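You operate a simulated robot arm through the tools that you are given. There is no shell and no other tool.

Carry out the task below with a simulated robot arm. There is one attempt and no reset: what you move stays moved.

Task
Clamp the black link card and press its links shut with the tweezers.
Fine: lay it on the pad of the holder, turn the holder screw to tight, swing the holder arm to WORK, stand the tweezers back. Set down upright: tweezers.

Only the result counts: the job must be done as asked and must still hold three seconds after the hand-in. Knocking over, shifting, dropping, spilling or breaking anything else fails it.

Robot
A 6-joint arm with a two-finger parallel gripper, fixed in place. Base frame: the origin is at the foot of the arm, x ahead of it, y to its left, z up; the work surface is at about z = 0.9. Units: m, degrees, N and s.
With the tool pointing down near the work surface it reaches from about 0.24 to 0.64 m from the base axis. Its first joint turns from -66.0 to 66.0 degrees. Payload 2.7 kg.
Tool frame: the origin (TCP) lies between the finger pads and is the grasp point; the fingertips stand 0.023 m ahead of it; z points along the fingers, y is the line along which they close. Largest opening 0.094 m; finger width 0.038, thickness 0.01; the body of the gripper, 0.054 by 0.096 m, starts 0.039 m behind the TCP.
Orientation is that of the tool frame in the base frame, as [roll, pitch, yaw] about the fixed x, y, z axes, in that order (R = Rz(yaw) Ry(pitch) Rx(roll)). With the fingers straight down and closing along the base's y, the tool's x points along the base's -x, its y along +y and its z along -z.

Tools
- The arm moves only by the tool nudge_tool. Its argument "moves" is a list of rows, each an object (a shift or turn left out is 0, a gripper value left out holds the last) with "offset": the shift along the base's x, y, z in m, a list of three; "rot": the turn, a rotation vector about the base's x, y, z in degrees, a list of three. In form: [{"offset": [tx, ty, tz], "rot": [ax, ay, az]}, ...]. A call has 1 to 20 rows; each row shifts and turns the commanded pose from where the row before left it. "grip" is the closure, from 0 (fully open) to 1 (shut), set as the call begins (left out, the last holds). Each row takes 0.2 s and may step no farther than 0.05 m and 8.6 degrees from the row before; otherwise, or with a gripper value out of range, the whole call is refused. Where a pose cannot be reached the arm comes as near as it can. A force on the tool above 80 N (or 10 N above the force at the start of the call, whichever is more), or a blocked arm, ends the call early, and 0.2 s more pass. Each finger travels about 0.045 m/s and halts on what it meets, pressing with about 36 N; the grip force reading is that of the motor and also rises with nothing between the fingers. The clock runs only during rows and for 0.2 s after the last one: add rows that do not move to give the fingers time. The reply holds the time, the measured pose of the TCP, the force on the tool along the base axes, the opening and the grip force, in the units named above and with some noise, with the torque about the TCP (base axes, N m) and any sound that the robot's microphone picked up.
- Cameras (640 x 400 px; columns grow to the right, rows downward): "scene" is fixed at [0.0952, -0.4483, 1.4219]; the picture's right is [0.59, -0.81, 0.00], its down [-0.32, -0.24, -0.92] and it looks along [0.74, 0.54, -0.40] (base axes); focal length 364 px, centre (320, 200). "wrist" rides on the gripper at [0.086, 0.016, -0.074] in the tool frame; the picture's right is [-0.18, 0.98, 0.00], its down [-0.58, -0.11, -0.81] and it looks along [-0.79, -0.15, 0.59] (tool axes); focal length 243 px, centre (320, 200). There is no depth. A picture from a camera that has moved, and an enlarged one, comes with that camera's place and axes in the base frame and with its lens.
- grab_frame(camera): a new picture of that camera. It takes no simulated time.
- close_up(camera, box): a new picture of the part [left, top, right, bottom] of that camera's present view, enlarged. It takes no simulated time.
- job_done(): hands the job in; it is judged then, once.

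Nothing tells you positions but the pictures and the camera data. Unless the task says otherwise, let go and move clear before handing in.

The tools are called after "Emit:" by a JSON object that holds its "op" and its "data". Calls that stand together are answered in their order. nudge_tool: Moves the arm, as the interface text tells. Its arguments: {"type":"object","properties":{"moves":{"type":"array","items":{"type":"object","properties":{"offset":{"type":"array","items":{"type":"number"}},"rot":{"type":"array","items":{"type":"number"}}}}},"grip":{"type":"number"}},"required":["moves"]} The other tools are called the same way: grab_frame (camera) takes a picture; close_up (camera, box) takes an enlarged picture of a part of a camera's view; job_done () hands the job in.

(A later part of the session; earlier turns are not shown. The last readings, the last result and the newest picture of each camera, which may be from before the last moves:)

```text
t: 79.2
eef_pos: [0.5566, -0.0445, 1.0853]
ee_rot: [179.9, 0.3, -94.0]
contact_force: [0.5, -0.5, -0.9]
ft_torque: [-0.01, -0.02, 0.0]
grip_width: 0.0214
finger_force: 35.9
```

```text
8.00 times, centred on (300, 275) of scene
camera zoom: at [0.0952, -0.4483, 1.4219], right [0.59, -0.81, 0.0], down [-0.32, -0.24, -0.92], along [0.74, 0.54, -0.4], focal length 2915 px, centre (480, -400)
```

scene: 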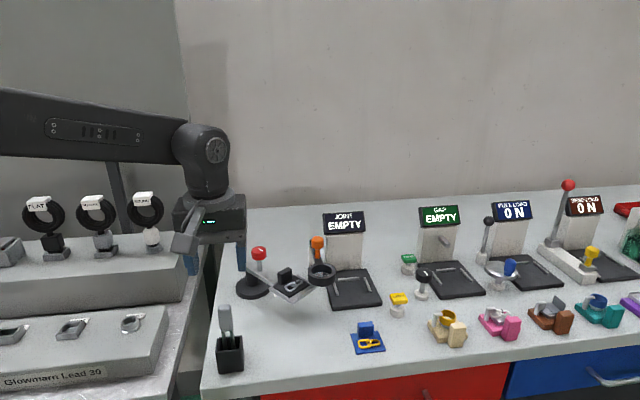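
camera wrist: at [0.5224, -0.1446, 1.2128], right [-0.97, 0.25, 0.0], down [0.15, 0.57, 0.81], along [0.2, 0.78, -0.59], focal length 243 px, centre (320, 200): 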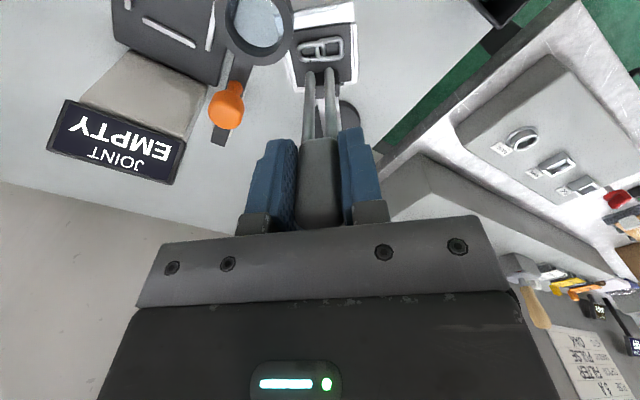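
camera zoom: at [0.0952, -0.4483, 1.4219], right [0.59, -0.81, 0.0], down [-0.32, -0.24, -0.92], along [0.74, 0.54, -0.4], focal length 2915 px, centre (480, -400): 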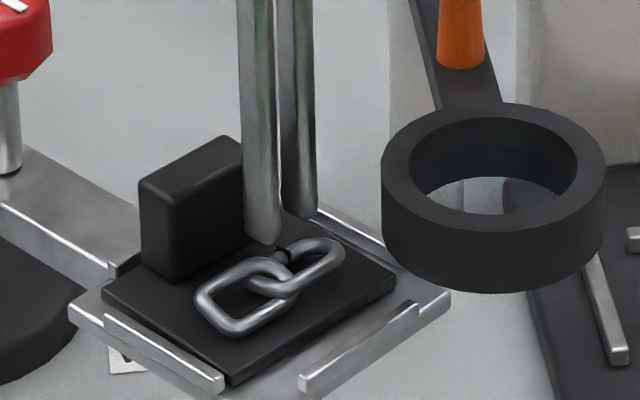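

The tips are just above the bar on either side of the gap. I'll continue down in 2 mm steps until contact.

Emit:
{"op": "nudge_tool", "data": {"moves": [{"offset": [0, -0.0007, -0.002]}, {"offset": [0, 0, -0.002]}, {}]}}

Emit:
{"op": "close_up", "data": {"camera": "wrist", "box": [270, 20, 380, 120]}}

Emit:
{"op": "close_up", "data": {"camera": "scene", "box": [275, 250, 325, 300]}}

```text
t: 80.0
eef_pos: [0.5564, -0.0445, 1.0835]
ee_rot: [179.9, 0.3, -93.9]
contact_force: [-0.5, -0.4, 0.7]
ft_torque: [-0.02, -0.03, -0.02]
grip_width: 0.0216
finger_force: 36.3
```

```text
4.00 times, centred on (325, 70) of wrist
camera zoom: at [0.5347, -0.1308, 1.1572], right [-0.97, 0.25, 0.0], down [0.15, 0.57, 0.81], along [0.2, 0.78, -0.59], focal length 970 px, centre (300, 720)
```

zoom: 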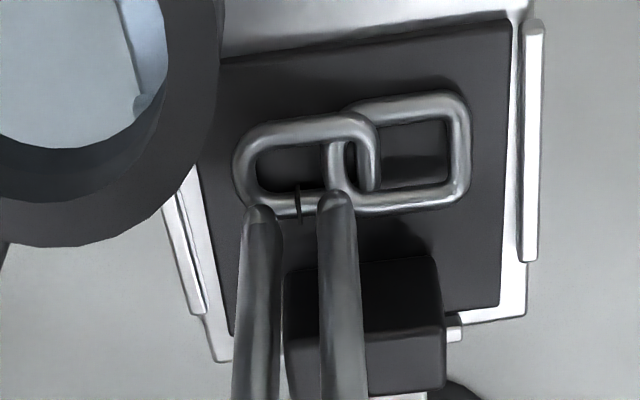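

```text
8.00 times, centred on (300, 275) of scene
camera zoom: at [0.0952, -0.4483, 1.4219], right [0.59, -0.81, 0.0], down [-0.32, -0.24, -0.92], along [0.74, 0.54, -0.4], focal length 2915 px, centre (480, -400)
```

zoom: 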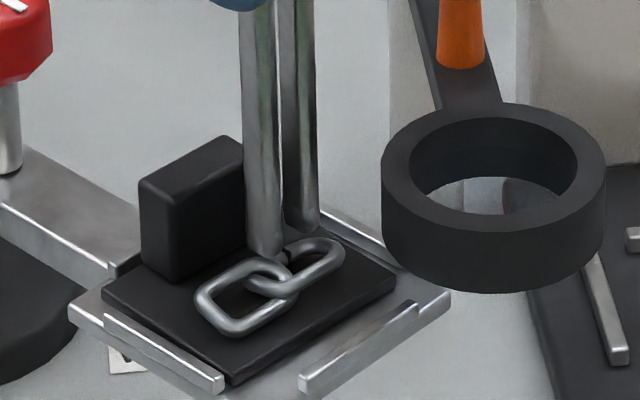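

The tips now sit on the bar either side of the gap, with no force yet. I'll keep going gently.

Emit:
{"op": "nudge_tool", "data": {"moves": [{"offset": [0, 0, -0.002]}, {}]}}

Emit:
{"op": "nudge_tool", "data": {"moves": [{"offset": [0, 0, -0.002]}, {}]}}

Emit:
{"op": "close_up", "data": {"camera": "wrist", "box": [270, 20, 380, 120]}}

Emit:
{"op": "close_up", "data": {"camera": "scene", "box": [275, 250, 325, 300]}}

```text
t: 80.6
eef_pos: [0.5569, -0.0452, 1.0822]
ee_rot: [-179.8, 0.3, -93.9]
contact_force: [-2.9, 1.4, 16.0]
ft_torque: [0.16, 0.16, -0.01]
grip_width: 0.0214
finger_force: 36.3
```

```text
t: 81.2
eef_pos: [0.5561, -0.0459, 1.0816]
ee_rot: [-179.6, 0.3, -94.0]
contact_force: [0.2, -1.1, 29.5]
ft_torque: [-0.07, 0.18, 0.01]
grip_width: 0.0214
finger_force: 36.0
```

```text
4.00 times, centred on (325, 70) of wrist
camera zoom: at [0.534, -0.1309, 1.1564], right [-0.97, 0.25, -0.01], down [0.14, 0.57, 0.81], along [0.21, 0.78, -0.59], focal length 970 px, centre (300, 720)
```

zoom: 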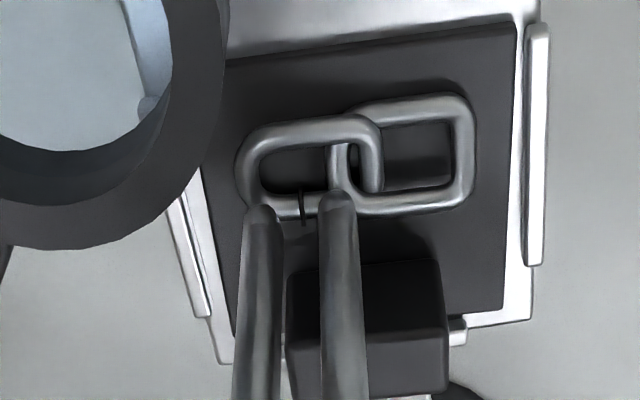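

```text
8.00 times, centred on (300, 275) of scene
camera zoom: at [0.0946, -0.4483, 1.4219], right [0.59, -0.81, 0.0], down [-0.32, -0.24, -0.92], along [0.74, 0.54, -0.4], focal length 2915 px, centre (480, -400)
```

zoom: 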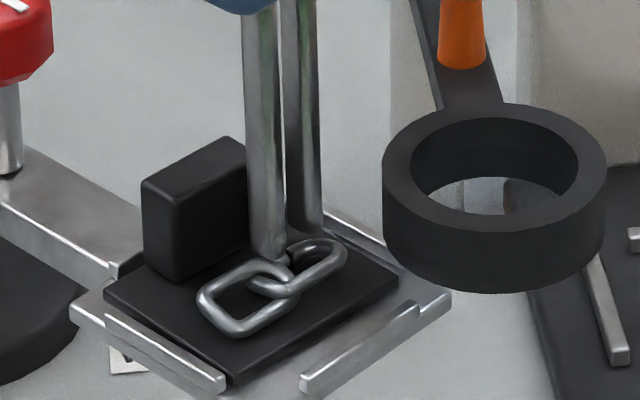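

Contact at about 30 N, pressing both sides of the gap. I'll hold for a second and listen and look.

Emit:
{"op": "nudge_tool", "data": {"moves": [{}, {}, {}, {}, {}]}}

Emit:
{"op": "close_up", "data": {"camera": "wrist", "box": [295, 50, 345, 90]}}

Emit:
{"op": "close_up", "data": {"camera": "scene", "box": [285, 270, 315, 295]}}

```text
t: 82.4
eef_pos: [0.5555, -0.0451, 1.0819]
ee_rot: [-179.6, 0.3, -93.9]
contact_force: [0.3, -1.3, 29.1]
ft_torque: [-0.24, 0.11, 0.01]
grip_width: 0.0215
finger_force: 36.1
```

```text
10.00 times, centred on (320, 70) of wrist
camera zoom: at [0.534, -0.1306, 1.1562], right [-0.97, 0.25, -0.01], down [0.14, 0.57, 0.81], along [0.21, 0.78, -0.59], focal length 2426 px, centre (320, 1500)
```

zoom: 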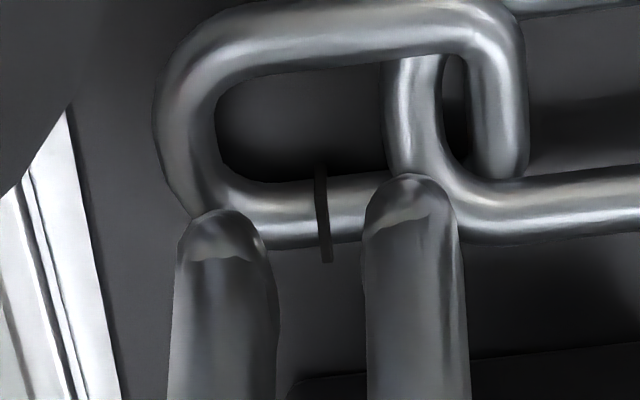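

```text
16.00 times, centred on (300, 282) of scene
camera zoom: at [0.0947, -0.4483, 1.4219], right [0.59, -0.81, 0.0], down [-0.32, -0.24, -0.92], along [0.74, 0.54, -0.4], focal length 5830 px, centre (640, -1120)
```

zoom: 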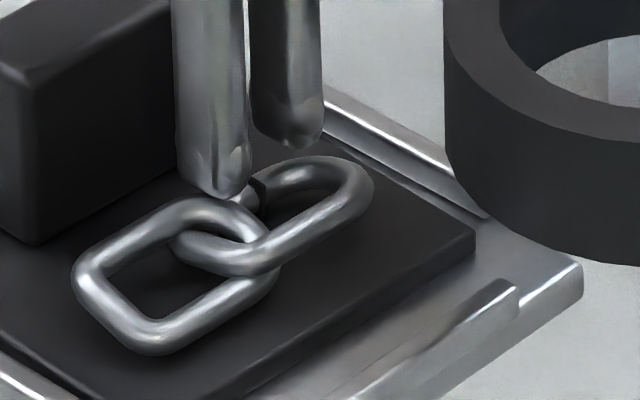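

The tips press squarely on both sides of the gap at 29 N. I'll lift off a little and look at the links to see whether the gap has closed.

Emit:
{"op": "nudge_tool", "data": {"moves": [{"offset": [0, 0, 0.006]}, {"offset": [0, 0, 0.02]}, {"offset": [0, 0, 0.02]}, {}]}}

Emit:
{"op": "close_up", "data": {"camera": "wrist", "box": [285, 10, 355, 80]}}

Emit:
{"op": "close_up", "data": {"camera": "scene", "box": [285, 265, 320, 295]}}

Emit:
{"op": "close_up", "data": {"camera": "scene", "box": [345, 315, 390, 360]}}

```text
t: 83.4
eef_pos: [0.5555, -0.0463, 1.1238]
ee_rot: [179.8, 0.3, -94.0]
contact_force: [0.6, -0.8, -0.6]
ft_torque: [-0.03, -0.01, 0.02]
grip_width: 0.0213
finger_force: 35.6
```

```text
5.71 times, centred on (320, 45) of wrist
camera zoom: at [0.5349, -0.1318, 1.1985], right [-0.97, 0.25, 0.0], down [0.15, 0.57, 0.81], along [0.2, 0.78, -0.59], focal length 1386 px, centre (320, 1086)
```

zoom: 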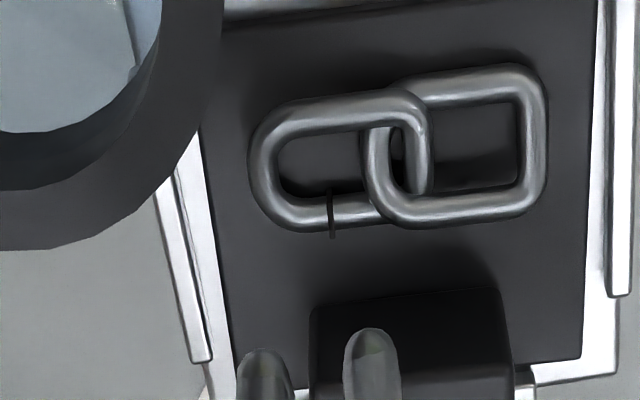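

```text
13.33 times, centred on (302, 280) of scene
camera zoom: at [0.0952, -0.4483, 1.4219], right [0.59, -0.81, 0.0], down [-0.32, -0.24, -0.92], along [0.74, 0.54, -0.4], focal length 4858 px, centre (553, -867)
```

zoom: 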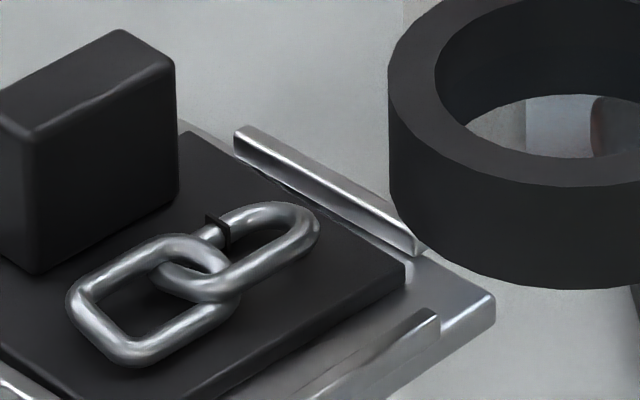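

```text
8.89 times, centred on (368, 338) of scene
camera zoom: at [0.0952, -0.4483, 1.4219], right [0.59, -0.81, 0.0], down [-0.32, -0.24, -0.92], along [0.74, 0.54, -0.4], focal length 3239 px, centre (-102, -1022)
```

zoom: 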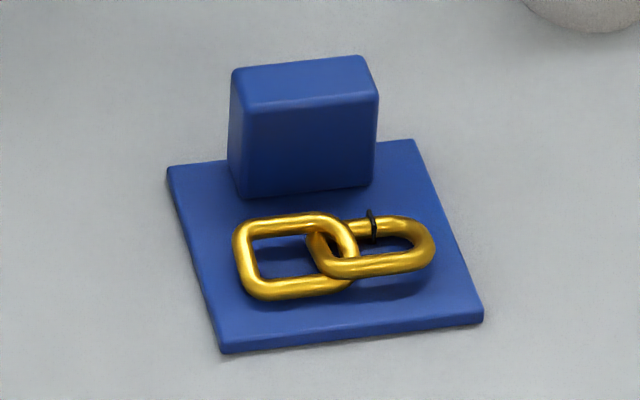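

The seam mark looks the same, and there's no way to tell by eye whether it counts as closed. Before pressing again I'll check that the holder arm is still right at its WORK stop.

Emit:
{"op": "close_up", "data": {"camera": "scene", "box": [255, 240, 325, 310]}}

Emit:
{"op": "grab_frame", "data": {"camera": "wrist"}}

Emit:
{"op": "close_up", "data": {"camera": "wrist", "box": [270, 0, 390, 130]}}

```text
5.71 times, centred on (290, 275) of scene
camera zoom: at [0.0952, -0.4483, 1.4219], right [0.59, -0.81, 0.0], down [-0.32, -0.24, -0.92], along [0.74, 0.54, -0.4], focal length 2082 px, centre (491, -229)
```

zoom: 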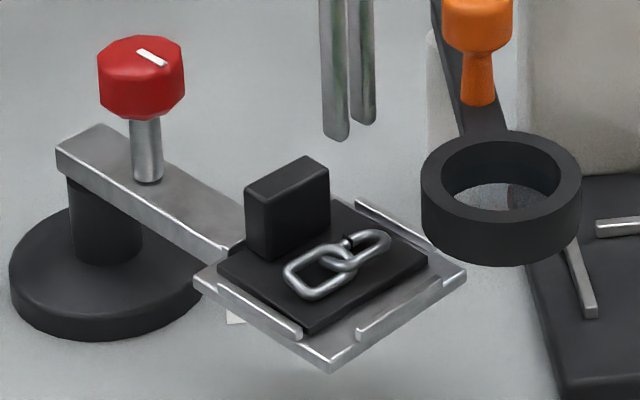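

```text
taken
camera wrist: at [0.5349, -0.1318, 1.1985], right [-0.97, 0.25, 0.0], down [0.15, 0.57, 0.81], along [0.2, 0.78, -0.59], focal length 243 px, centre (320, 200)
```

wrist: 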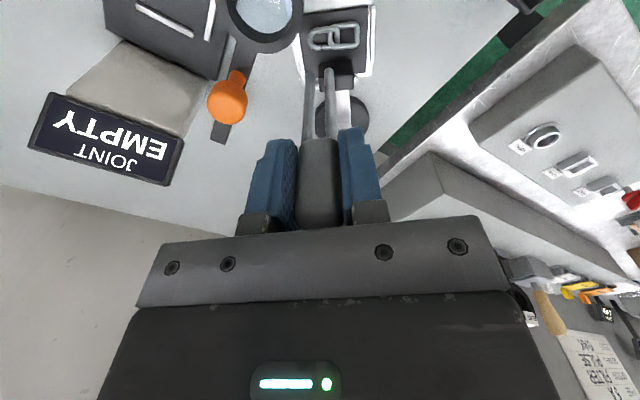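

```text
3.08 times, centred on (330, 65) of wrist
camera zoom: at [0.5349, -0.1318, 1.1985], right [-0.97, 0.25, 0.0], down [0.15, 0.57, 0.81], along [0.2, 0.78, -0.59], focal length 746 px, centre (289, 615)
```

zoom: 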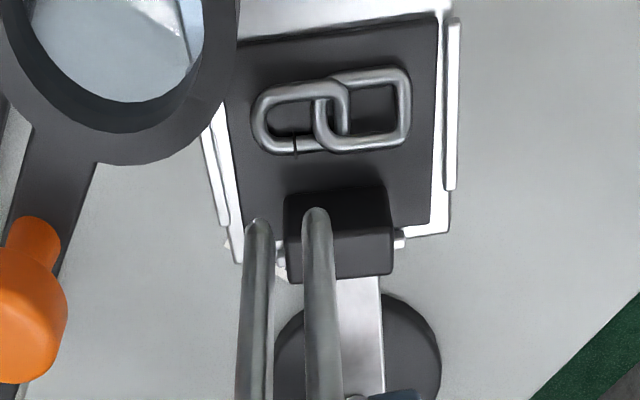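

The arm seems to have crept back about a degree from its stop during the press. While I hold the tweezers I'll nudge the pad gently back to the stop with the side of the prongs, then press again.

Emit:
{"op": "nudge_tool", "data": {"moves": [{"offset": [0, 0, 0.016]}, {"offset": [-0.035, 0, 0]}, {"offset": [-0.0335, 0.001, 0]}, {"offset": [0, 0, -0.04]}, {"offset": [0, 0, -0.037]}, {}, {}]}}

Emit:
{"op": "grab_frame", "data": {"camera": "wrist"}}

Emit:
{"op": "close_up", "data": {"camera": "scene", "box": [245, 240, 325, 310]}}

```text
t: 85.0
eef_pos: [0.4882, -0.0444, 1.0633]
ee_rot: [179.9, 0.3, -94.0]
contact_force: [-0.6, -0.1, -0.8]
ft_torque: [-0.02, 0.0, -0.01]
grip_width: 0.0214
finger_force: 36.3
```

```text
taken
camera wrist: at [0.4665, -0.1293, 1.1376], right [-0.97, 0.25, 0.0], down [0.15, 0.57, 0.81], along [0.2, 0.78, -0.59], focal length 243 px, centre (320, 200)
```

wrist: 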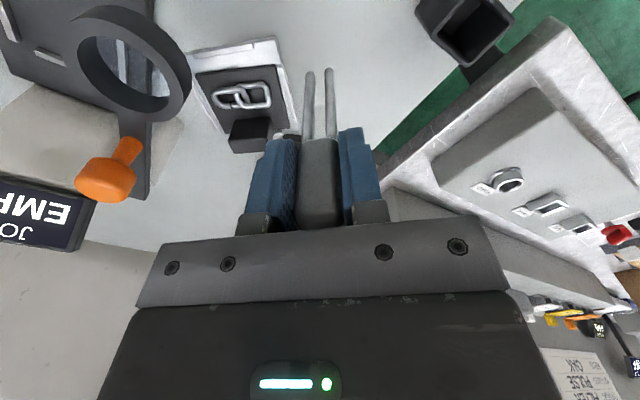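

```text
5.71 times, centred on (285, 275) of scene
camera zoom: at [0.0952, -0.4483, 1.4219], right [0.59, -0.81, 0.0], down [-0.32, -0.24, -0.92], along [0.74, 0.54, -0.4], focal length 2082 px, centre (520, -229)
```

zoom: 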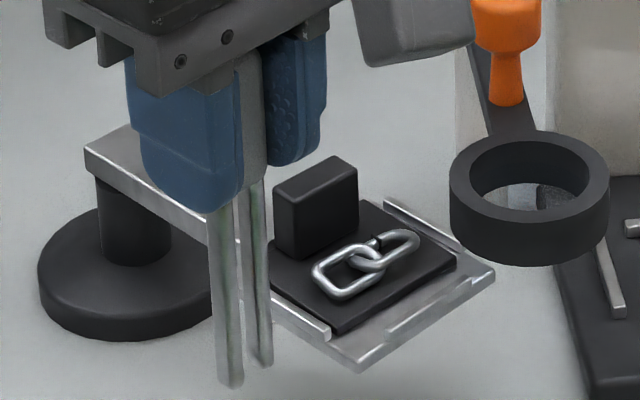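

The prongs hang beside the pad's trailing edge. I'll push in +x in small steps until I feel the stop.

Emit:
{"op": "nudge_tool", "data": {"moves": [{"offset": [0.004, 0, 0]}, {"offset": [0.004, 0, 0]}, {"offset": [0.003, 0, 0]}, {}]}}

Emit:
{"op": "nudge_tool", "data": {"moves": [{"offset": [0.002, 0, 0]}, {"offset": [0.002, 0, 0]}, {}]}}

Emit:
{"op": "close_up", "data": {"camera": "scene", "box": [245, 240, 325, 310]}}

```text
t: 86.0
eef_pos: [0.4988, -0.0441, 1.0624]
ee_rot: [179.8, 0.3, -94.1]
contact_force: [-0.3, -0.8, -1.1]
ft_torque: [-0.01, 0.03, -0.01]
grip_width: 0.0213
finger_force: 35.4
```

```text
t: 86.8
eef_pos: [0.5022, -0.0446, 1.0645]
ee_rot: [179.9, 0.3, -94.0]
contact_force: [-1.9, -0.1, -0.2]
ft_torque: [-0.05, 0.15, -0.03]
grip_width: 0.0213
finger_force: 35.3
```

```text
5.71 times, centred on (285, 275) of scene
camera zoom: at [0.0951, -0.4483, 1.4219], right [0.59, -0.81, 0.0], down [-0.32, -0.24, -0.92], along [0.74, 0.54, -0.4], focal length 2082 px, centre (520, -229)
```

zoom: 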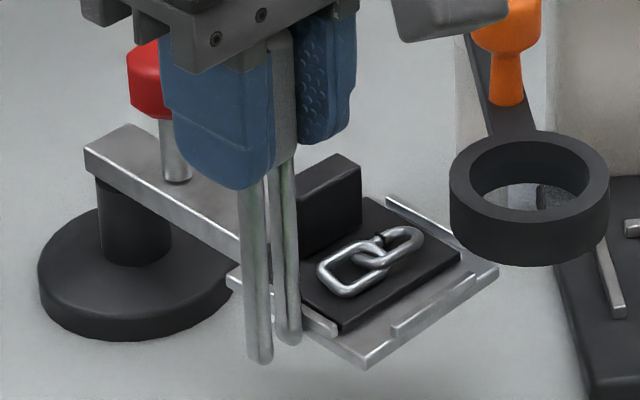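

The pad is moving with about 2 N. I'll push on in 1 mm steps until the force rises at the stop.

Emit:
{"op": "nudge_tool", "data": {"moves": [{"offset": [0.001, 0, 0]}, {"offset": [0.001, 0, 0]}, {}]}}

Emit:
{"op": "nudge_tool", "data": {"moves": [{"offset": [0.001, 0, 0]}, {"offset": [0.001, 0, 0]}, {}]}}

Emit:
{"op": "close_up", "data": {"camera": "scene", "box": [245, 240, 325, 310]}}

```text
t: 87.6
eef_pos: [0.5041, -0.0441, 1.0638]
ee_rot: [179.7, 0.3, -94.0]
contact_force: [-12.1, 0.5, 3.2]
ft_torque: [0.1, 1.1, -0.09]
grip_width: 0.0216
finger_force: 36.1
```

```text
t: 88.4
eef_pos: [0.5051, -0.0452, 1.0626]
ee_rot: [179.6, 0.2, -93.9]
contact_force: [-17.6, 3.8, 4.4]
ft_torque: [0.28, 1.54, -0.08]
grip_width: 0.022
finger_force: 35.9
```

```text
5.71 times, centred on (285, 275) of scene
camera zoom: at [0.0946, -0.4482, 1.422], right [0.59, -0.81, 0.0], down [-0.32, -0.24, -0.92], along [0.74, 0.54, -0.4], focal length 2082 px, centre (520, -229)
```

zoom: 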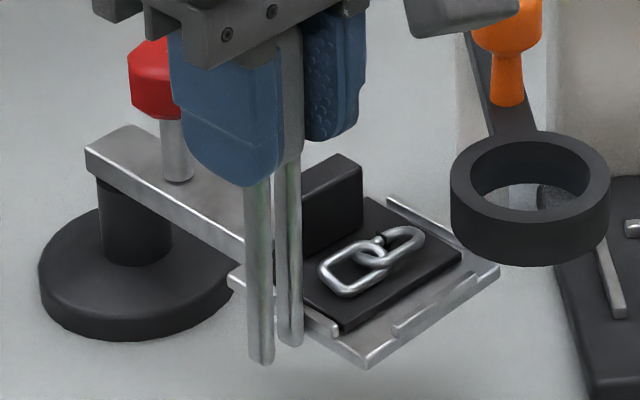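

It is at the stop again, with force rising to 17 N and no further motion. I'll back off, rise, and return above the gap.

Emit:
{"op": "nudge_tool", "data": {"moves": [{"offset": [-0.004, 0, 0]}, {"offset": [-0.006, 0, 0]}, {"offset": [0, 0, 0.04]}, {"offset": [0, 0, 0.04]}, {"offset": [0.031, 0, 0]}, {"offset": [0.03, 0, 0]}, {}, {}]}}

Emit:
{"op": "close_up", "data": {"camera": "wrist", "box": [270, 0, 380, 110]}}

Emit:
{"op": "close_up", "data": {"camera": "scene", "box": [255, 235, 335, 310]}}

```text
t: 90.2
eef_pos: [0.5583, -0.0466, 1.1426]
ee_rot: [179.9, 0.3, -93.9]
contact_force: [-0.6, 0.2, -0.3]
ft_torque: [0.0, 0.02, 0.02]
grip_width: 0.0218
finger_force: 36.5
```

```text
3.64 times, centred on (325, 55) of wrist
camera zoom: at [0.5366, -0.1315, 1.2171], right [-0.97, 0.25, 0.0], down [0.15, 0.57, 0.81], along [0.2, 0.78, -0.59], focal length 882 px, centre (302, 727)
```

zoom: 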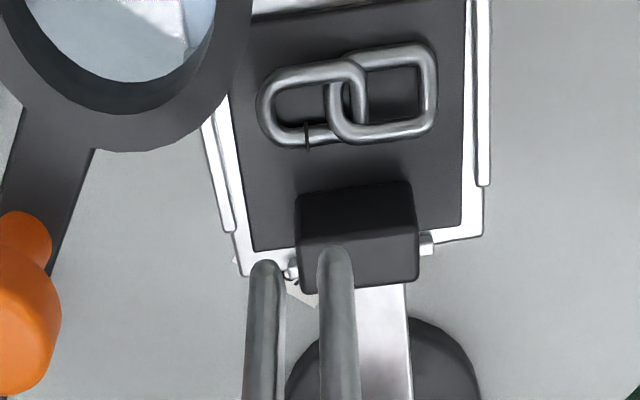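

```text
5.33 times, centred on (295, 272) of scene
camera zoom: at [0.0952, -0.4483, 1.4219], right [0.59, -0.81, 0.0], down [-0.32, -0.24, -0.92], along [0.74, 0.54, -0.4], focal length 1943 px, centre (453, -187)
```

zoom: 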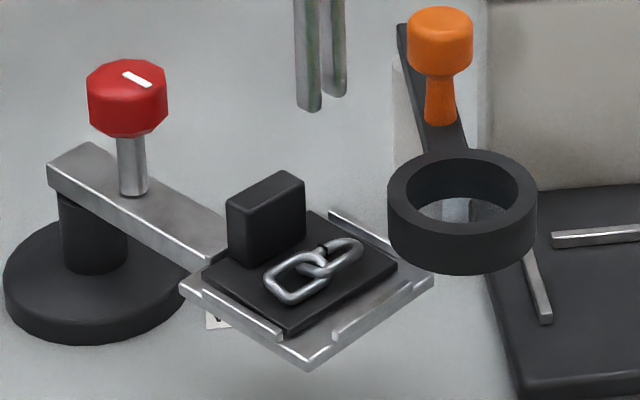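

The tips are above the gap again. I'll come down and press at about 15–20 N, holding longer this time.

Emit:
{"op": "nudge_tool", "data": {"moves": [{"offset": [-0.002, -0.0003, -0.02]}, {"offset": [0, 0, -0.02]}, {"offset": [0, 0, -0.012]}, {}, {"offset": [0, 0, -0.002]}, {}]}}

Emit:
{"op": "close_up", "data": {"camera": "wrist", "box": [285, 40, 355, 110]}}

Emit:
{"op": "close_up", "data": {"camera": "scene", "box": [280, 260, 320, 295]}}

```text
t: 91.6
eef_pos: [0.557, -0.0453, 1.0878]
ee_rot: [179.8, 0.3, -93.9]
contact_force: [-0.2, -0.2, -1.6]
ft_torque: [0.0, 0.03, -0.01]
grip_width: 0.0212
finger_force: 35.5
```

```text
5.71 times, centred on (320, 75) of wrist
camera zoom: at [0.535, -0.1308, 1.1631], right [-0.97, 0.25, 0.0], down [0.15, 0.57, 0.81], along [0.2, 0.78, -0.59], focal length 1386 px, centre (320, 914)
```

zoom: 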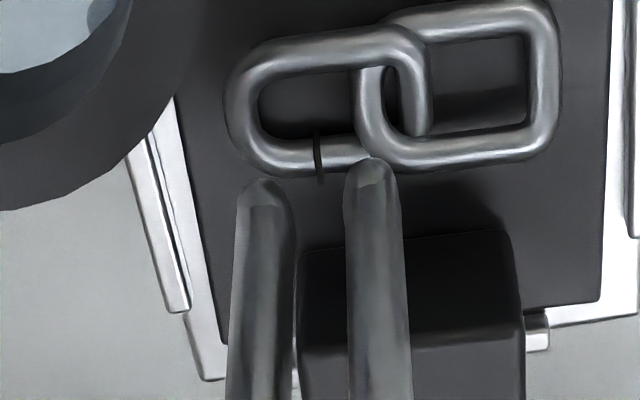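

```text
11.43 times, centred on (300, 278) of scene
camera zoom: at [0.0952, -0.4483, 1.4219], right [0.59, -0.81, 0.0], down [-0.32, -0.24, -0.92], along [0.74, 0.54, -0.4], focal length 4164 px, centre (549, -686)
```

zoom: 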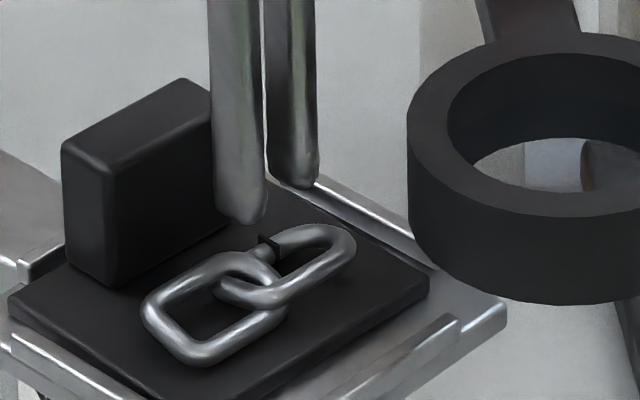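

The gap lies midway between the two tips. I'll go down the last few millimetres and hold the press for about three seconds.

Emit:
{"op": "nudge_tool", "data": {"moves": [{"offset": [0, 0, -0.002]}, {"offset": [0, 0, -0.002]}, {}]}}

Emit:
{"op": "nudge_tool", "data": {"moves": [{"offset": [0, 0, -0.002]}, {}]}}

Emit:
{"op": "close_up", "data": {"camera": "wrist", "box": [285, 40, 355, 110]}}

```text
t: 92.4
eef_pos: [0.5566, -0.0451, 1.0847]
ee_rot: [180.0, 0.2, -94.0]
contact_force: [-0.8, 0.8, -0.7]
ft_torque: [-0.05, -0.02, 0.04]
grip_width: 0.0214
finger_force: 36.3
```

```text
t: 93.0
eef_pos: [0.5566, -0.0456, 1.0838]
ee_rot: [179.8, 0.3, -94.0]
contact_force: [0.2, 0.6, -0.2]
ft_torque: [0.0, -0.04, -0.05]
grip_width: 0.0213
finger_force: 36.1
```

```text
5.71 times, centred on (320, 75) of wrist
camera zoom: at [0.5349, -0.1305, 1.1581], right [-0.97, 0.25, 0.0], down [0.15, 0.57, 0.81], along [0.2, 0.78, -0.59], focal length 1386 px, centre (320, 914)
```

zoom: 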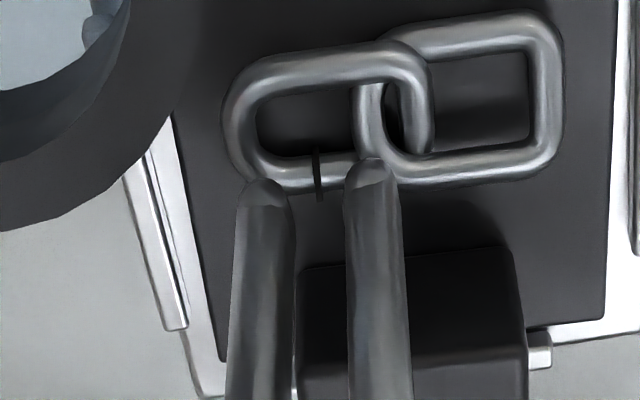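

Emit:
{"op": "nudge_tool", "data": {"moves": [{"offset": [0, 0, -0.0015]}, {}]}}

Emit:
{"op": "nudge_tool", "data": {"moves": [{"offset": [0, 0, -0.0015]}, {}]}}

Emit:
{"op": "close_up", "data": {"camera": "wrist", "box": [285, 40, 355, 110]}}

```text
t: 93.6
eef_pos: [0.556, -0.0454, 1.0833]
ee_rot: [179.9, 0.3, -94.0]
contact_force: [-0.4, -0.2, 1.8]
ft_torque: [-0.04, 0.02, 0.01]
grip_width: 0.0213
finger_force: 36.0
```

```text
t: 94.2
eef_pos: [0.5564, -0.0453, 1.0816]
ee_rot: [-179.9, 0.4, -94.0]
contact_force: [-1.0, 0.5, 11.8]
ft_torque: [-0.11, 0.12, -0.02]
grip_width: 0.0213
finger_force: 36.1
```

```text
5.71 times, centred on (320, 75) of wrist
camera zoom: at [0.5348, -0.1303, 1.1566], right [-0.97, 0.25, 0.0], down [0.15, 0.57, 0.81], along [0.2, 0.78, -0.59], focal length 1386 px, centre (320, 914)
```

zoom: 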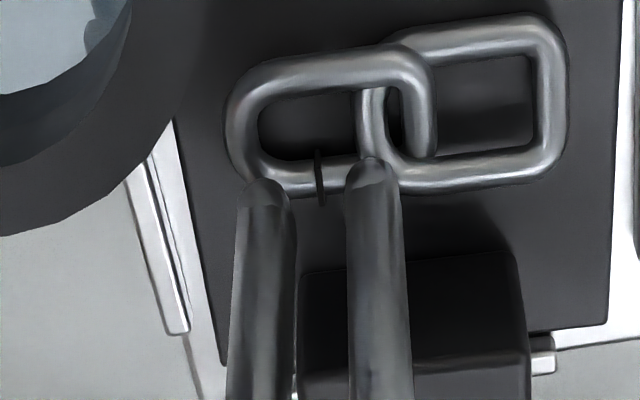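

Contact at 12 N with the tips on the bar either side of the gap. I'll hold for three seconds.

Emit:
{"op": "nudge_tool", "data": {"moves": [{}, {}, {}, {}, {}, {}, {}, {}, {}, {}, {}, {}, {}, {}, {}]}}

Emit:
{"op": "nudge_tool", "data": {"moves": [{"offset": [0, 0, -0.0015]}, {}, {}, {}, {}, {}, {}, {}, {}, {}]}}

Emit:
{"op": "close_up", "data": {"camera": "wrist", "box": [285, 40, 355, 110]}}

Emit:
{"op": "close_up", "data": {"camera": "scene", "box": [280, 260, 320, 295]}}

```text
t: 97.4
eef_pos: [0.5559, -0.0442, 1.0815]
ee_rot: [-179.9, 0.2, -94.1]
contact_force: [0.1, 0.4, 20.2]
ft_torque: [-0.04, 0.02, 0.01]
grip_width: 0.0213
finger_force: 35.7
```

```text
t: 99.6
eef_pos: [0.5561, -0.0459, 1.0819]
ee_rot: [-179.8, 0.3, -94.0]
contact_force: [-0.9, -0.3, 26.1]
ft_torque: [-0.09, 0.08, 0.02]
grip_width: 0.0214
finger_force: 36.7
```

```text
5.71 times, centred on (320, 75) of wrist
camera zoom: at [0.5346, -0.1306, 1.1559], right [-0.97, 0.25, 0.0], down [0.15, 0.57, 0.81], along [0.21, 0.78, -0.59], focal length 1386 px, centre (320, 914)
```

zoom: 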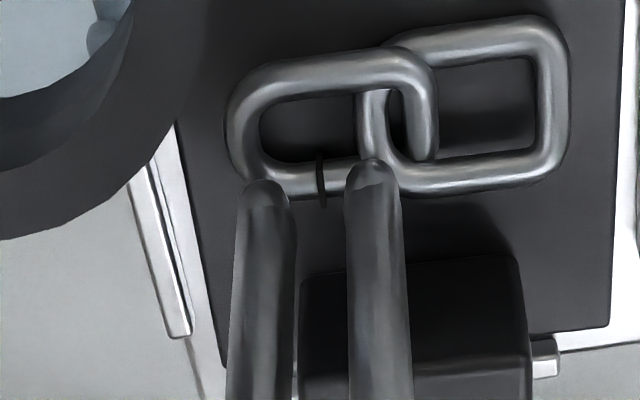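

```text
11.43 times, centred on (300, 278) of scene
camera zoom: at [0.0947, -0.4483, 1.4219], right [0.59, -0.81, 0.0], down [-0.32, -0.24, -0.92], along [0.74, 0.54, -0.4], focal length 4164 px, centre (549, -686)
```

zoom: 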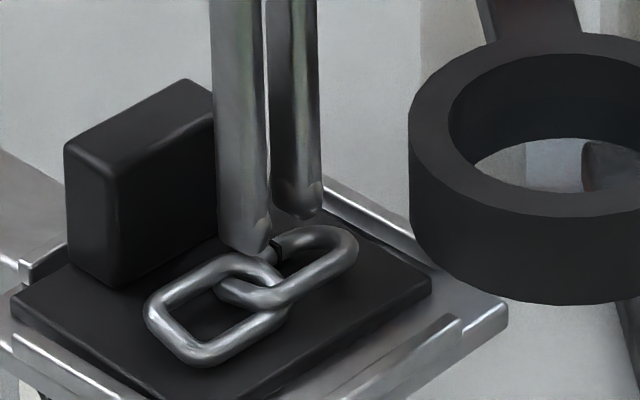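

I held 12–26 N for five seconds. The pink sample in the front row also carries chain links, so I'll look at it to see what a shut joint looks like.

Emit:
{"op": "close_up", "data": {"camera": "scene", "box": [470, 295, 530, 345]}}

Emit:
{"op": "close_up", "data": {"camera": "wrist", "box": [305, 55, 335, 85]}}

Emit:
{"op": "close_up", "data": {"camera": "scene", "box": [295, 275, 315, 290]}}

```text
8.00 times, centred on (500, 320) of scene
camera zoom: at [0.0947, -0.4483, 1.4219], right [0.59, -0.81, 0.0], down [-0.32, -0.24, -0.92], along [0.74, 0.54, -0.4], focal length 2915 px, centre (-1120, -760)
```

zoom: 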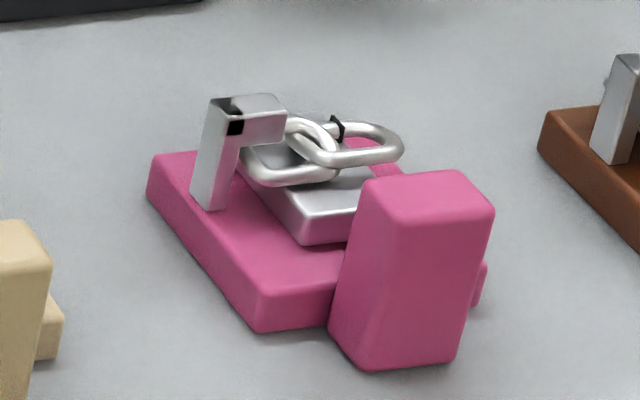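

```text
13.33 times, centred on (320, 70) of wrist
camera zoom: at [0.5346, -0.1306, 1.1559], right [-0.97, 0.25, 0.0], down [0.15, 0.57, 0.81], along [0.21, 0.78, -0.59], focal length 3235 px, centre (320, 1933)
```

zoom: 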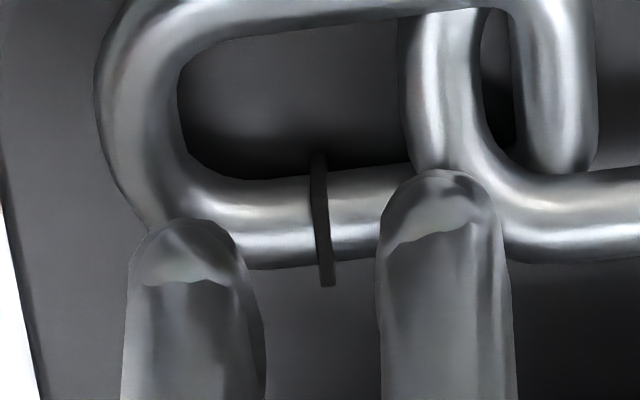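

```text
16.00 times, centred on (305, 282) of scene
camera zoom: at [0.0947, -0.4483, 1.4219], right [0.59, -0.81, 0.0], down [-0.32, -0.24, -0.92], along [0.74, 0.54, -0.4], focal length 5830 px, centre (560, -1120)
```

zoom: 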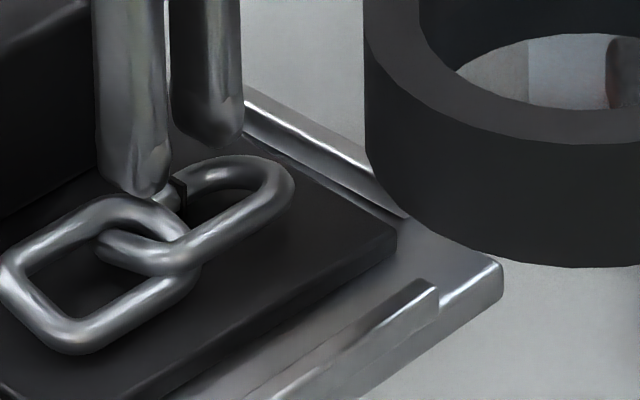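

The pink sample shows the same dark seam mark, so the mark is just the seam and doesn't show open or shut. I'll give one firmer press of about 35 N at the seam, then a press on the linked middle as well.

Emit:
{"op": "nudge_tool", "data": {"moves": [{"offset": [0, 0, -0.0012]}, {}, {}]}}

```text
t: 100.4
eef_pos: [0.5564, -0.047, 1.0821]
ee_rot: [-179.7, 0.3, -94.0]
contact_force: [-2.3, 1.5, 29.0]
ft_torque: [-0.01, 0.24, 0.0]
grip_width: 0.0214
finger_force: 35.9
```

Emit:
{"op": "nudge_tool", "data": {"moves": [{"offset": [0, 0, -0.0012]}, {}, {}, {}, {}, {}]}}

Emit:
{"op": "close_up", "data": {"camera": "wrist", "box": [285, 40, 355, 110]}}

```text
t: 101.8
eef_pos: [0.5567, -0.0442, 1.0815]
ee_rot: [-179.5, 0.3, -94.0]
contact_force: [-0.1, 0.8, 29.8]
ft_torque: [-0.08, 0.09, -0.01]
grip_width: 0.0214
finger_force: 35.9
```

```text
5.71 times, centred on (320, 75) of wrist
camera zoom: at [0.5345, -0.1309, 1.1554], right [-0.97, 0.25, -0.01], down [0.14, 0.57, 0.81], along [0.21, 0.78, -0.59], focal length 1386 px, centre (320, 914)
```

zoom: 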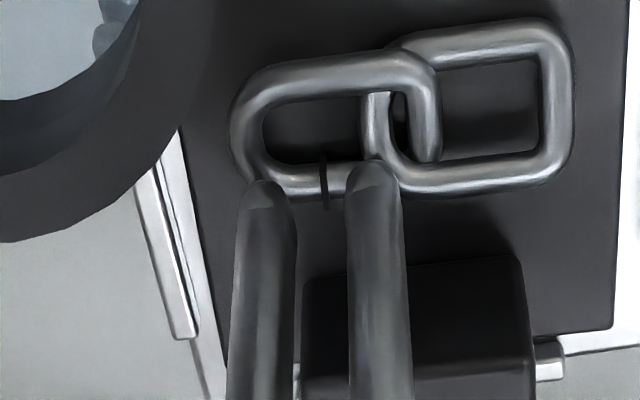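

The force levels off near 30 N, which is the grip's holding limit, so that's a full press at the seam. I'll lift slightly, shift to the interlocked middle and press there briefly too.

Emit:
{"op": "nudge_tool", "data": {"moves": [{"offset": [0, 0, 0.012]}, {"offset": [-0.0105, -0.005, 0]}, {}, {"offset": [0, 0, -0.004]}, {}]}}

Emit:
{"op": "close_up", "data": {"camera": "wrist", "box": [285, 30, 355, 100]}}

Emit:
{"op": "close_up", "data": {"camera": "scene", "box": [255, 235, 335, 310]}}

```text
t: 103.0
eef_pos: [0.5467, -0.0482, 1.0852]
ee_rot: [179.9, 0.4, -94.0]
contact_force: [0.2, -0.1, -0.7]
ft_torque: [-0.01, -0.04, -0.04]
grip_width: 0.0212
finger_force: 35.9
```

```text
5.71 times, centred on (320, 65) of wrist
camera zoom: at [0.524, -0.1343, 1.1591], right [-0.97, 0.25, 0.0], down [0.15, 0.57, 0.81], along [0.2, 0.78, -0.59], focal length 1386 px, centre (320, 971)
```

zoom: 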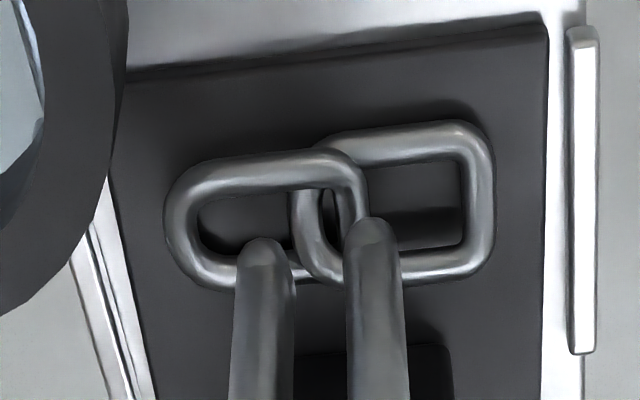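

```text
5.33 times, centred on (295, 272) of scene
camera zoom: at [0.0952, -0.4483, 1.4219], right [0.59, -0.81, 0.0], down [-0.32, -0.24, -0.92], along [0.74, 0.54, -0.4], focal length 1943 px, centre (453, -187)
```

zoom: 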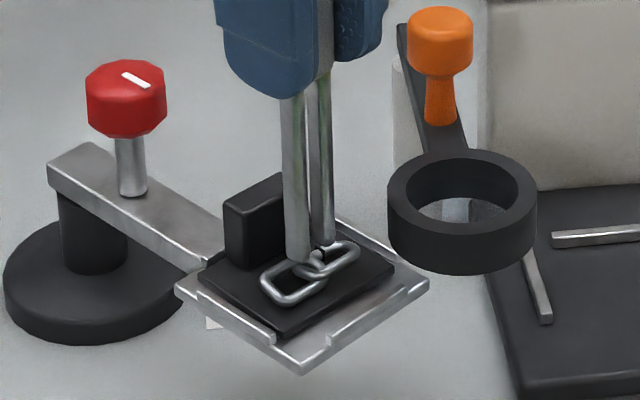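

The press nudged the arm back about a degree again; I'll push it home at the end. Now I'll press on the interlocked middle.

Emit:
{"op": "nudge_tool", "data": {"moves": [{"offset": [0, 0, -0.002]}, {"offset": [0, 0, -0.001]}, {}]}}

Emit:
{"op": "nudge_tool", "data": {"moves": [{"offset": [0, 0, -0.0015]}, {}, {}]}}

```text
t: 103.8
eef_pos: [0.5459, -0.049, 1.0819]
ee_rot: [179.8, 0.4, -94.0]
contact_force: [-0.3, 0.7, 0.4]
ft_torque: [0.05, 0.03, 0.0]
grip_width: 0.0214
finger_force: 35.9
```

```text
t: 104.6
eef_pos: [0.5448, -0.0489, 1.0818]
ee_rot: [-179.8, 0.4, -94.0]
contact_force: [0.2, 0.5, 13.5]
ft_torque: [0.08, 0.01, 0.0]
grip_width: 0.0214
finger_force: 35.4
```

Emit:
{"op": "nudge_tool", "data": {"moves": [{}, {}, {}, {}, {}, {"offset": [0, 0, -0.001]}, {}, {}, {}, {}, {}]}}

Emit:
{"op": "close_up", "data": {"camera": "wrist", "box": [285, 30, 355, 100]}}

Emit:
{"op": "close_up", "data": {"camera": "scene", "box": [280, 260, 320, 295]}}

```text
t: 107.0
eef_pos: [0.5461, -0.0501, 1.0807]
ee_rot: [-179.9, 0.2, -94.0]
contact_force: [0.4, -1.0, 24.1]
ft_torque: [-0.03, 0.02, -0.01]
grip_width: 0.0215
finger_force: 35.9
```

```text
5.71 times, centred on (320, 65) of wrist
camera zoom: at [0.5238, -0.1345, 1.1555], right [-0.97, 0.25, 0.0], down [0.15, 0.57, 0.81], along [0.2, 0.78, -0.59], focal length 1386 px, centre (320, 971)
```

zoom: 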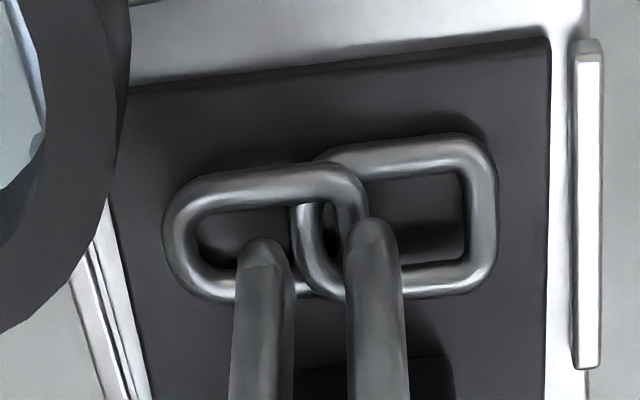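

```text
11.43 times, centred on (300, 278) of scene
camera zoom: at [0.0948, -0.4483, 1.4219], right [0.59, -0.81, 0.0], down [-0.32, -0.24, -0.92], along [0.74, 0.54, -0.4], focal length 4164 px, centre (549, -686)
```

zoom: 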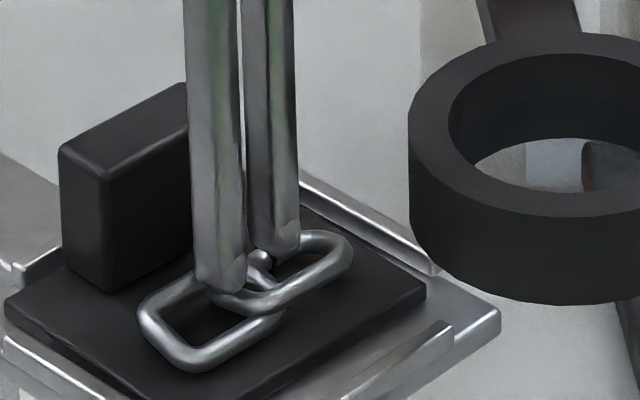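

Both spots have been pressed at 24–30 N for several seconds. I'll lift, push the arm home to its WORK stop with the prongs once more, and then return the tweezers.

Emit:
{"op": "nudge_tool", "data": {"moves": [{"offset": [0, 0, 0.02]}, {"offset": [0, 0, 0.04]}, {"offset": [-0.03, 0.002, 0]}, {"offset": [-0.028, 0.0035, 0]}, {"offset": [0, 0, -0.04]}, {"offset": [0, 0, -0.037]}, {}, {"offset": [0.004, 0, 0]}, {"offset": [0.004, 0, 0]}, {"offset": [0.003, 0, 0]}, {}]}}

Emit:
{"op": "close_up", "data": {"camera": "scene", "box": [255, 235, 335, 310]}}

```text
t: 109.4
eef_pos: [0.4975, -0.0449, 1.0618]
ee_rot: [179.9, 0.4, -93.9]
contact_force: [-0.5, -0.6, -0.2]
ft_torque: [0.05, 0.02, 0.02]
grip_width: 0.0213
finger_force: 35.8
```

```text
5.33 times, centred on (295, 272) of scene
camera zoom: at [0.0952, -0.4483, 1.4219], right [0.59, -0.81, 0.0], down [-0.32, -0.24, -0.92], along [0.74, 0.54, -0.4], focal length 1943 px, centre (453, -187)
```

zoom: 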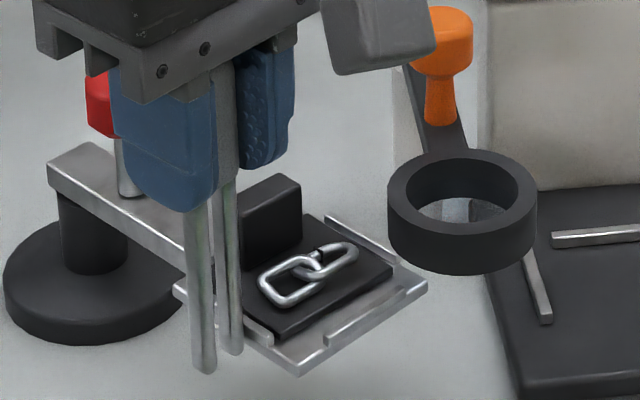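

Emit:
{"op": "nudge_tool", "data": {"moves": [{"offset": [0.002, 0, 0]}, {"offset": [0.002, 0, 0]}, {"offset": [0.0015, 0, 0]}, {}]}}

Emit:
{"op": "nudge_tool", "data": {"moves": [{"offset": [0.001, 0, 0]}, {"offset": [0.001, 0, 0]}, {}]}}

Emit:
{"op": "close_up", "data": {"camera": "scene", "box": [255, 235, 335, 310]}}

```text
t: 110.4
eef_pos: [0.5038, -0.0433, 1.0635]
ee_rot: [179.7, 0.4, -93.9]
contact_force: [-9.9, 2.0, 2.5]
ft_torque: [0.13, 0.95, -0.07]
grip_width: 0.0215
finger_force: 36.3
```

```text
t: 111.2
eef_pos: [0.5045, -0.0445, 1.0605]
ee_rot: [179.6, 0.4, -94.0]
contact_force: [-16.7, 2.6, 5.0]
ft_torque: [0.21, 1.43, -0.07]
grip_width: 0.0219
finger_force: 35.5
```

```text
5.33 times, centred on (295, 272) of scene
camera zoom: at [0.0946, -0.4482, 1.422], right [0.59, -0.81, 0.0], down [-0.32, -0.24, -0.92], along [0.74, 0.54, -0.4], focal length 1943 px, centre (453, -187)
```

zoom: 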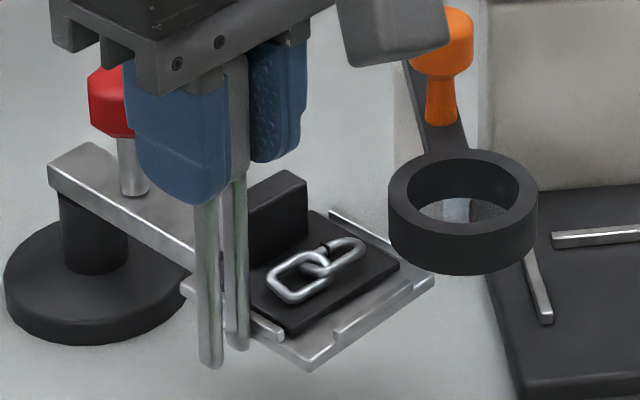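

It is back at the stop, 17 N with no more motion. I'll back off, rise, and carry the tweezers back over the cup, turning to the original heading.

Emit:
{"op": "nudge_tool", "data": {"moves": [{"offset": [-0.004, 0, 0]}, {"offset": [-0.006, 0, 0]}, {"offset": [0, 0, 0.04]}, {"offset": [0, 0, 0.04]}, {"offset": [-0.0222, 0.0005, 0], "rot": [0, 0, -8.2]}, {"offset": [-0.0222, 0.0005, 0], "rot": [0, 0, -8.2]}, {"offset": [-0.0222, 0.0005, 0], "rot": [0, 0, -8.2]}, {"offset": [-0.0222, 0.0005, 0], "rot": [0, 0, -8.2]}, {"offset": [-0.0222, 0.0005, 0], "rot": [0, 0, -8.3]}, {}, {}]}}

Emit:
{"op": "grab_frame", "data": {"camera": "wrist"}}

Emit:
{"op": "close_up", "data": {"camera": "scene", "box": [165, 200, 305, 385]}}

Emit:
{"op": "close_up", "data": {"camera": "scene", "box": [255, 235, 335, 310]}}

```text
t: 113.6
eef_pos: [0.3857, -0.0405, 1.1427]
ee_rot: [180.0, 0.2, -135.1]
contact_force: [-0.7, -0.5, -0.7]
ft_torque: [0.0, -0.01, 0.0]
grip_width: 0.0215
finger_force: 36.2
```

```text
taken
camera wrist: at [0.3125, -0.0907, 1.2173], right [-0.56, 0.83, 0.0], down [0.49, 0.33, 0.81], along [0.67, 0.46, -0.59], focal length 243 px, centre (320, 200)
```

wrist: 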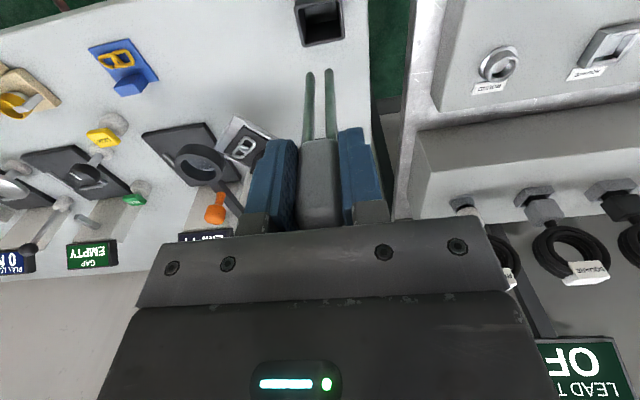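

```text
2.16 times, centred on (235, 292) of scene
camera zoom: at [0.0952, -0.4483, 1.4219], right [0.59, -0.81, 0.0], down [-0.32, -0.24, -0.92], along [0.74, 0.54, -0.4], focal length 788 px, centre (504, 0)
```

zoom: 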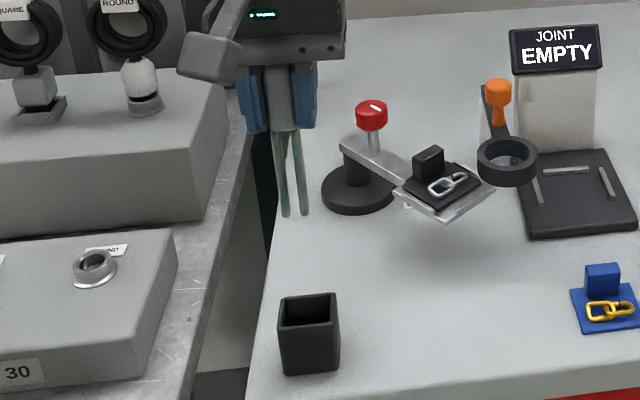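

```text
5.33 times, centred on (295, 272) of scene
camera zoom: at [0.0952, -0.4483, 1.4219], right [0.59, -0.81, 0.0], down [-0.32, -0.24, -0.92], along [0.74, 0.54, -0.4], focal length 1943 px, centre (453, -187)
```

zoom: 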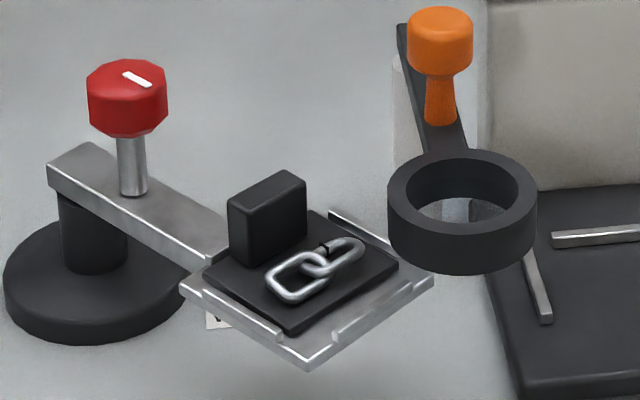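

The arm sits exactly at its stop and the tweezers hang above the cup just as when I lifted them. I'll lower to just above the rim and check the alignment.

Emit:
{"op": "nudge_tool", "data": {"moves": [{"offset": [-0.0003, -0.0004, -0.03]}, {"offset": [0, 0, -0.03]}, {}, {}]}}

Emit:
{"op": "close_up", "data": {"camera": "wrist", "box": [265, 0, 375, 110]}}

Emit:
{"op": "close_up", "data": {"camera": "scene", "box": [195, 260, 275, 380]}}

```text
t: 114.6
eef_pos: [0.3835, -0.0414, 1.0821]
ee_rot: [179.9, 0.3, -135.1]
contact_force: [-0.9, -0.1, 0.3]
ft_torque: [-0.01, -0.03, 0.0]
grip_width: 0.0216
finger_force: 35.6
```

```text
3.64 times, centred on (320, 55) of wrist
camera zoom: at [0.3122, -0.0908, 1.1569], right [-0.56, 0.83, 0.0], down [0.49, 0.33, 0.81], along [0.67, 0.46, -0.59], focal length 882 px, centre (320, 727)
```

zoom: 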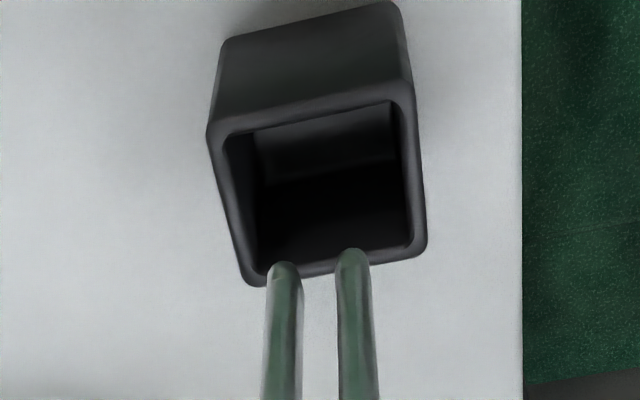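

```text
3.33 times, centred on (235, 320) of scene
camera zoom: at [0.0952, -0.4483, 1.4219], right [0.59, -0.81, 0.0], down [-0.32, -0.24, -0.92], along [0.74, 0.54, -0.4], focal length 1215 px, centre (603, -200)
```

zoom: 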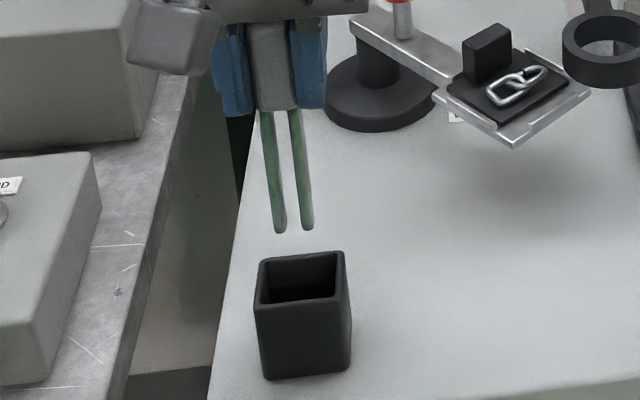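

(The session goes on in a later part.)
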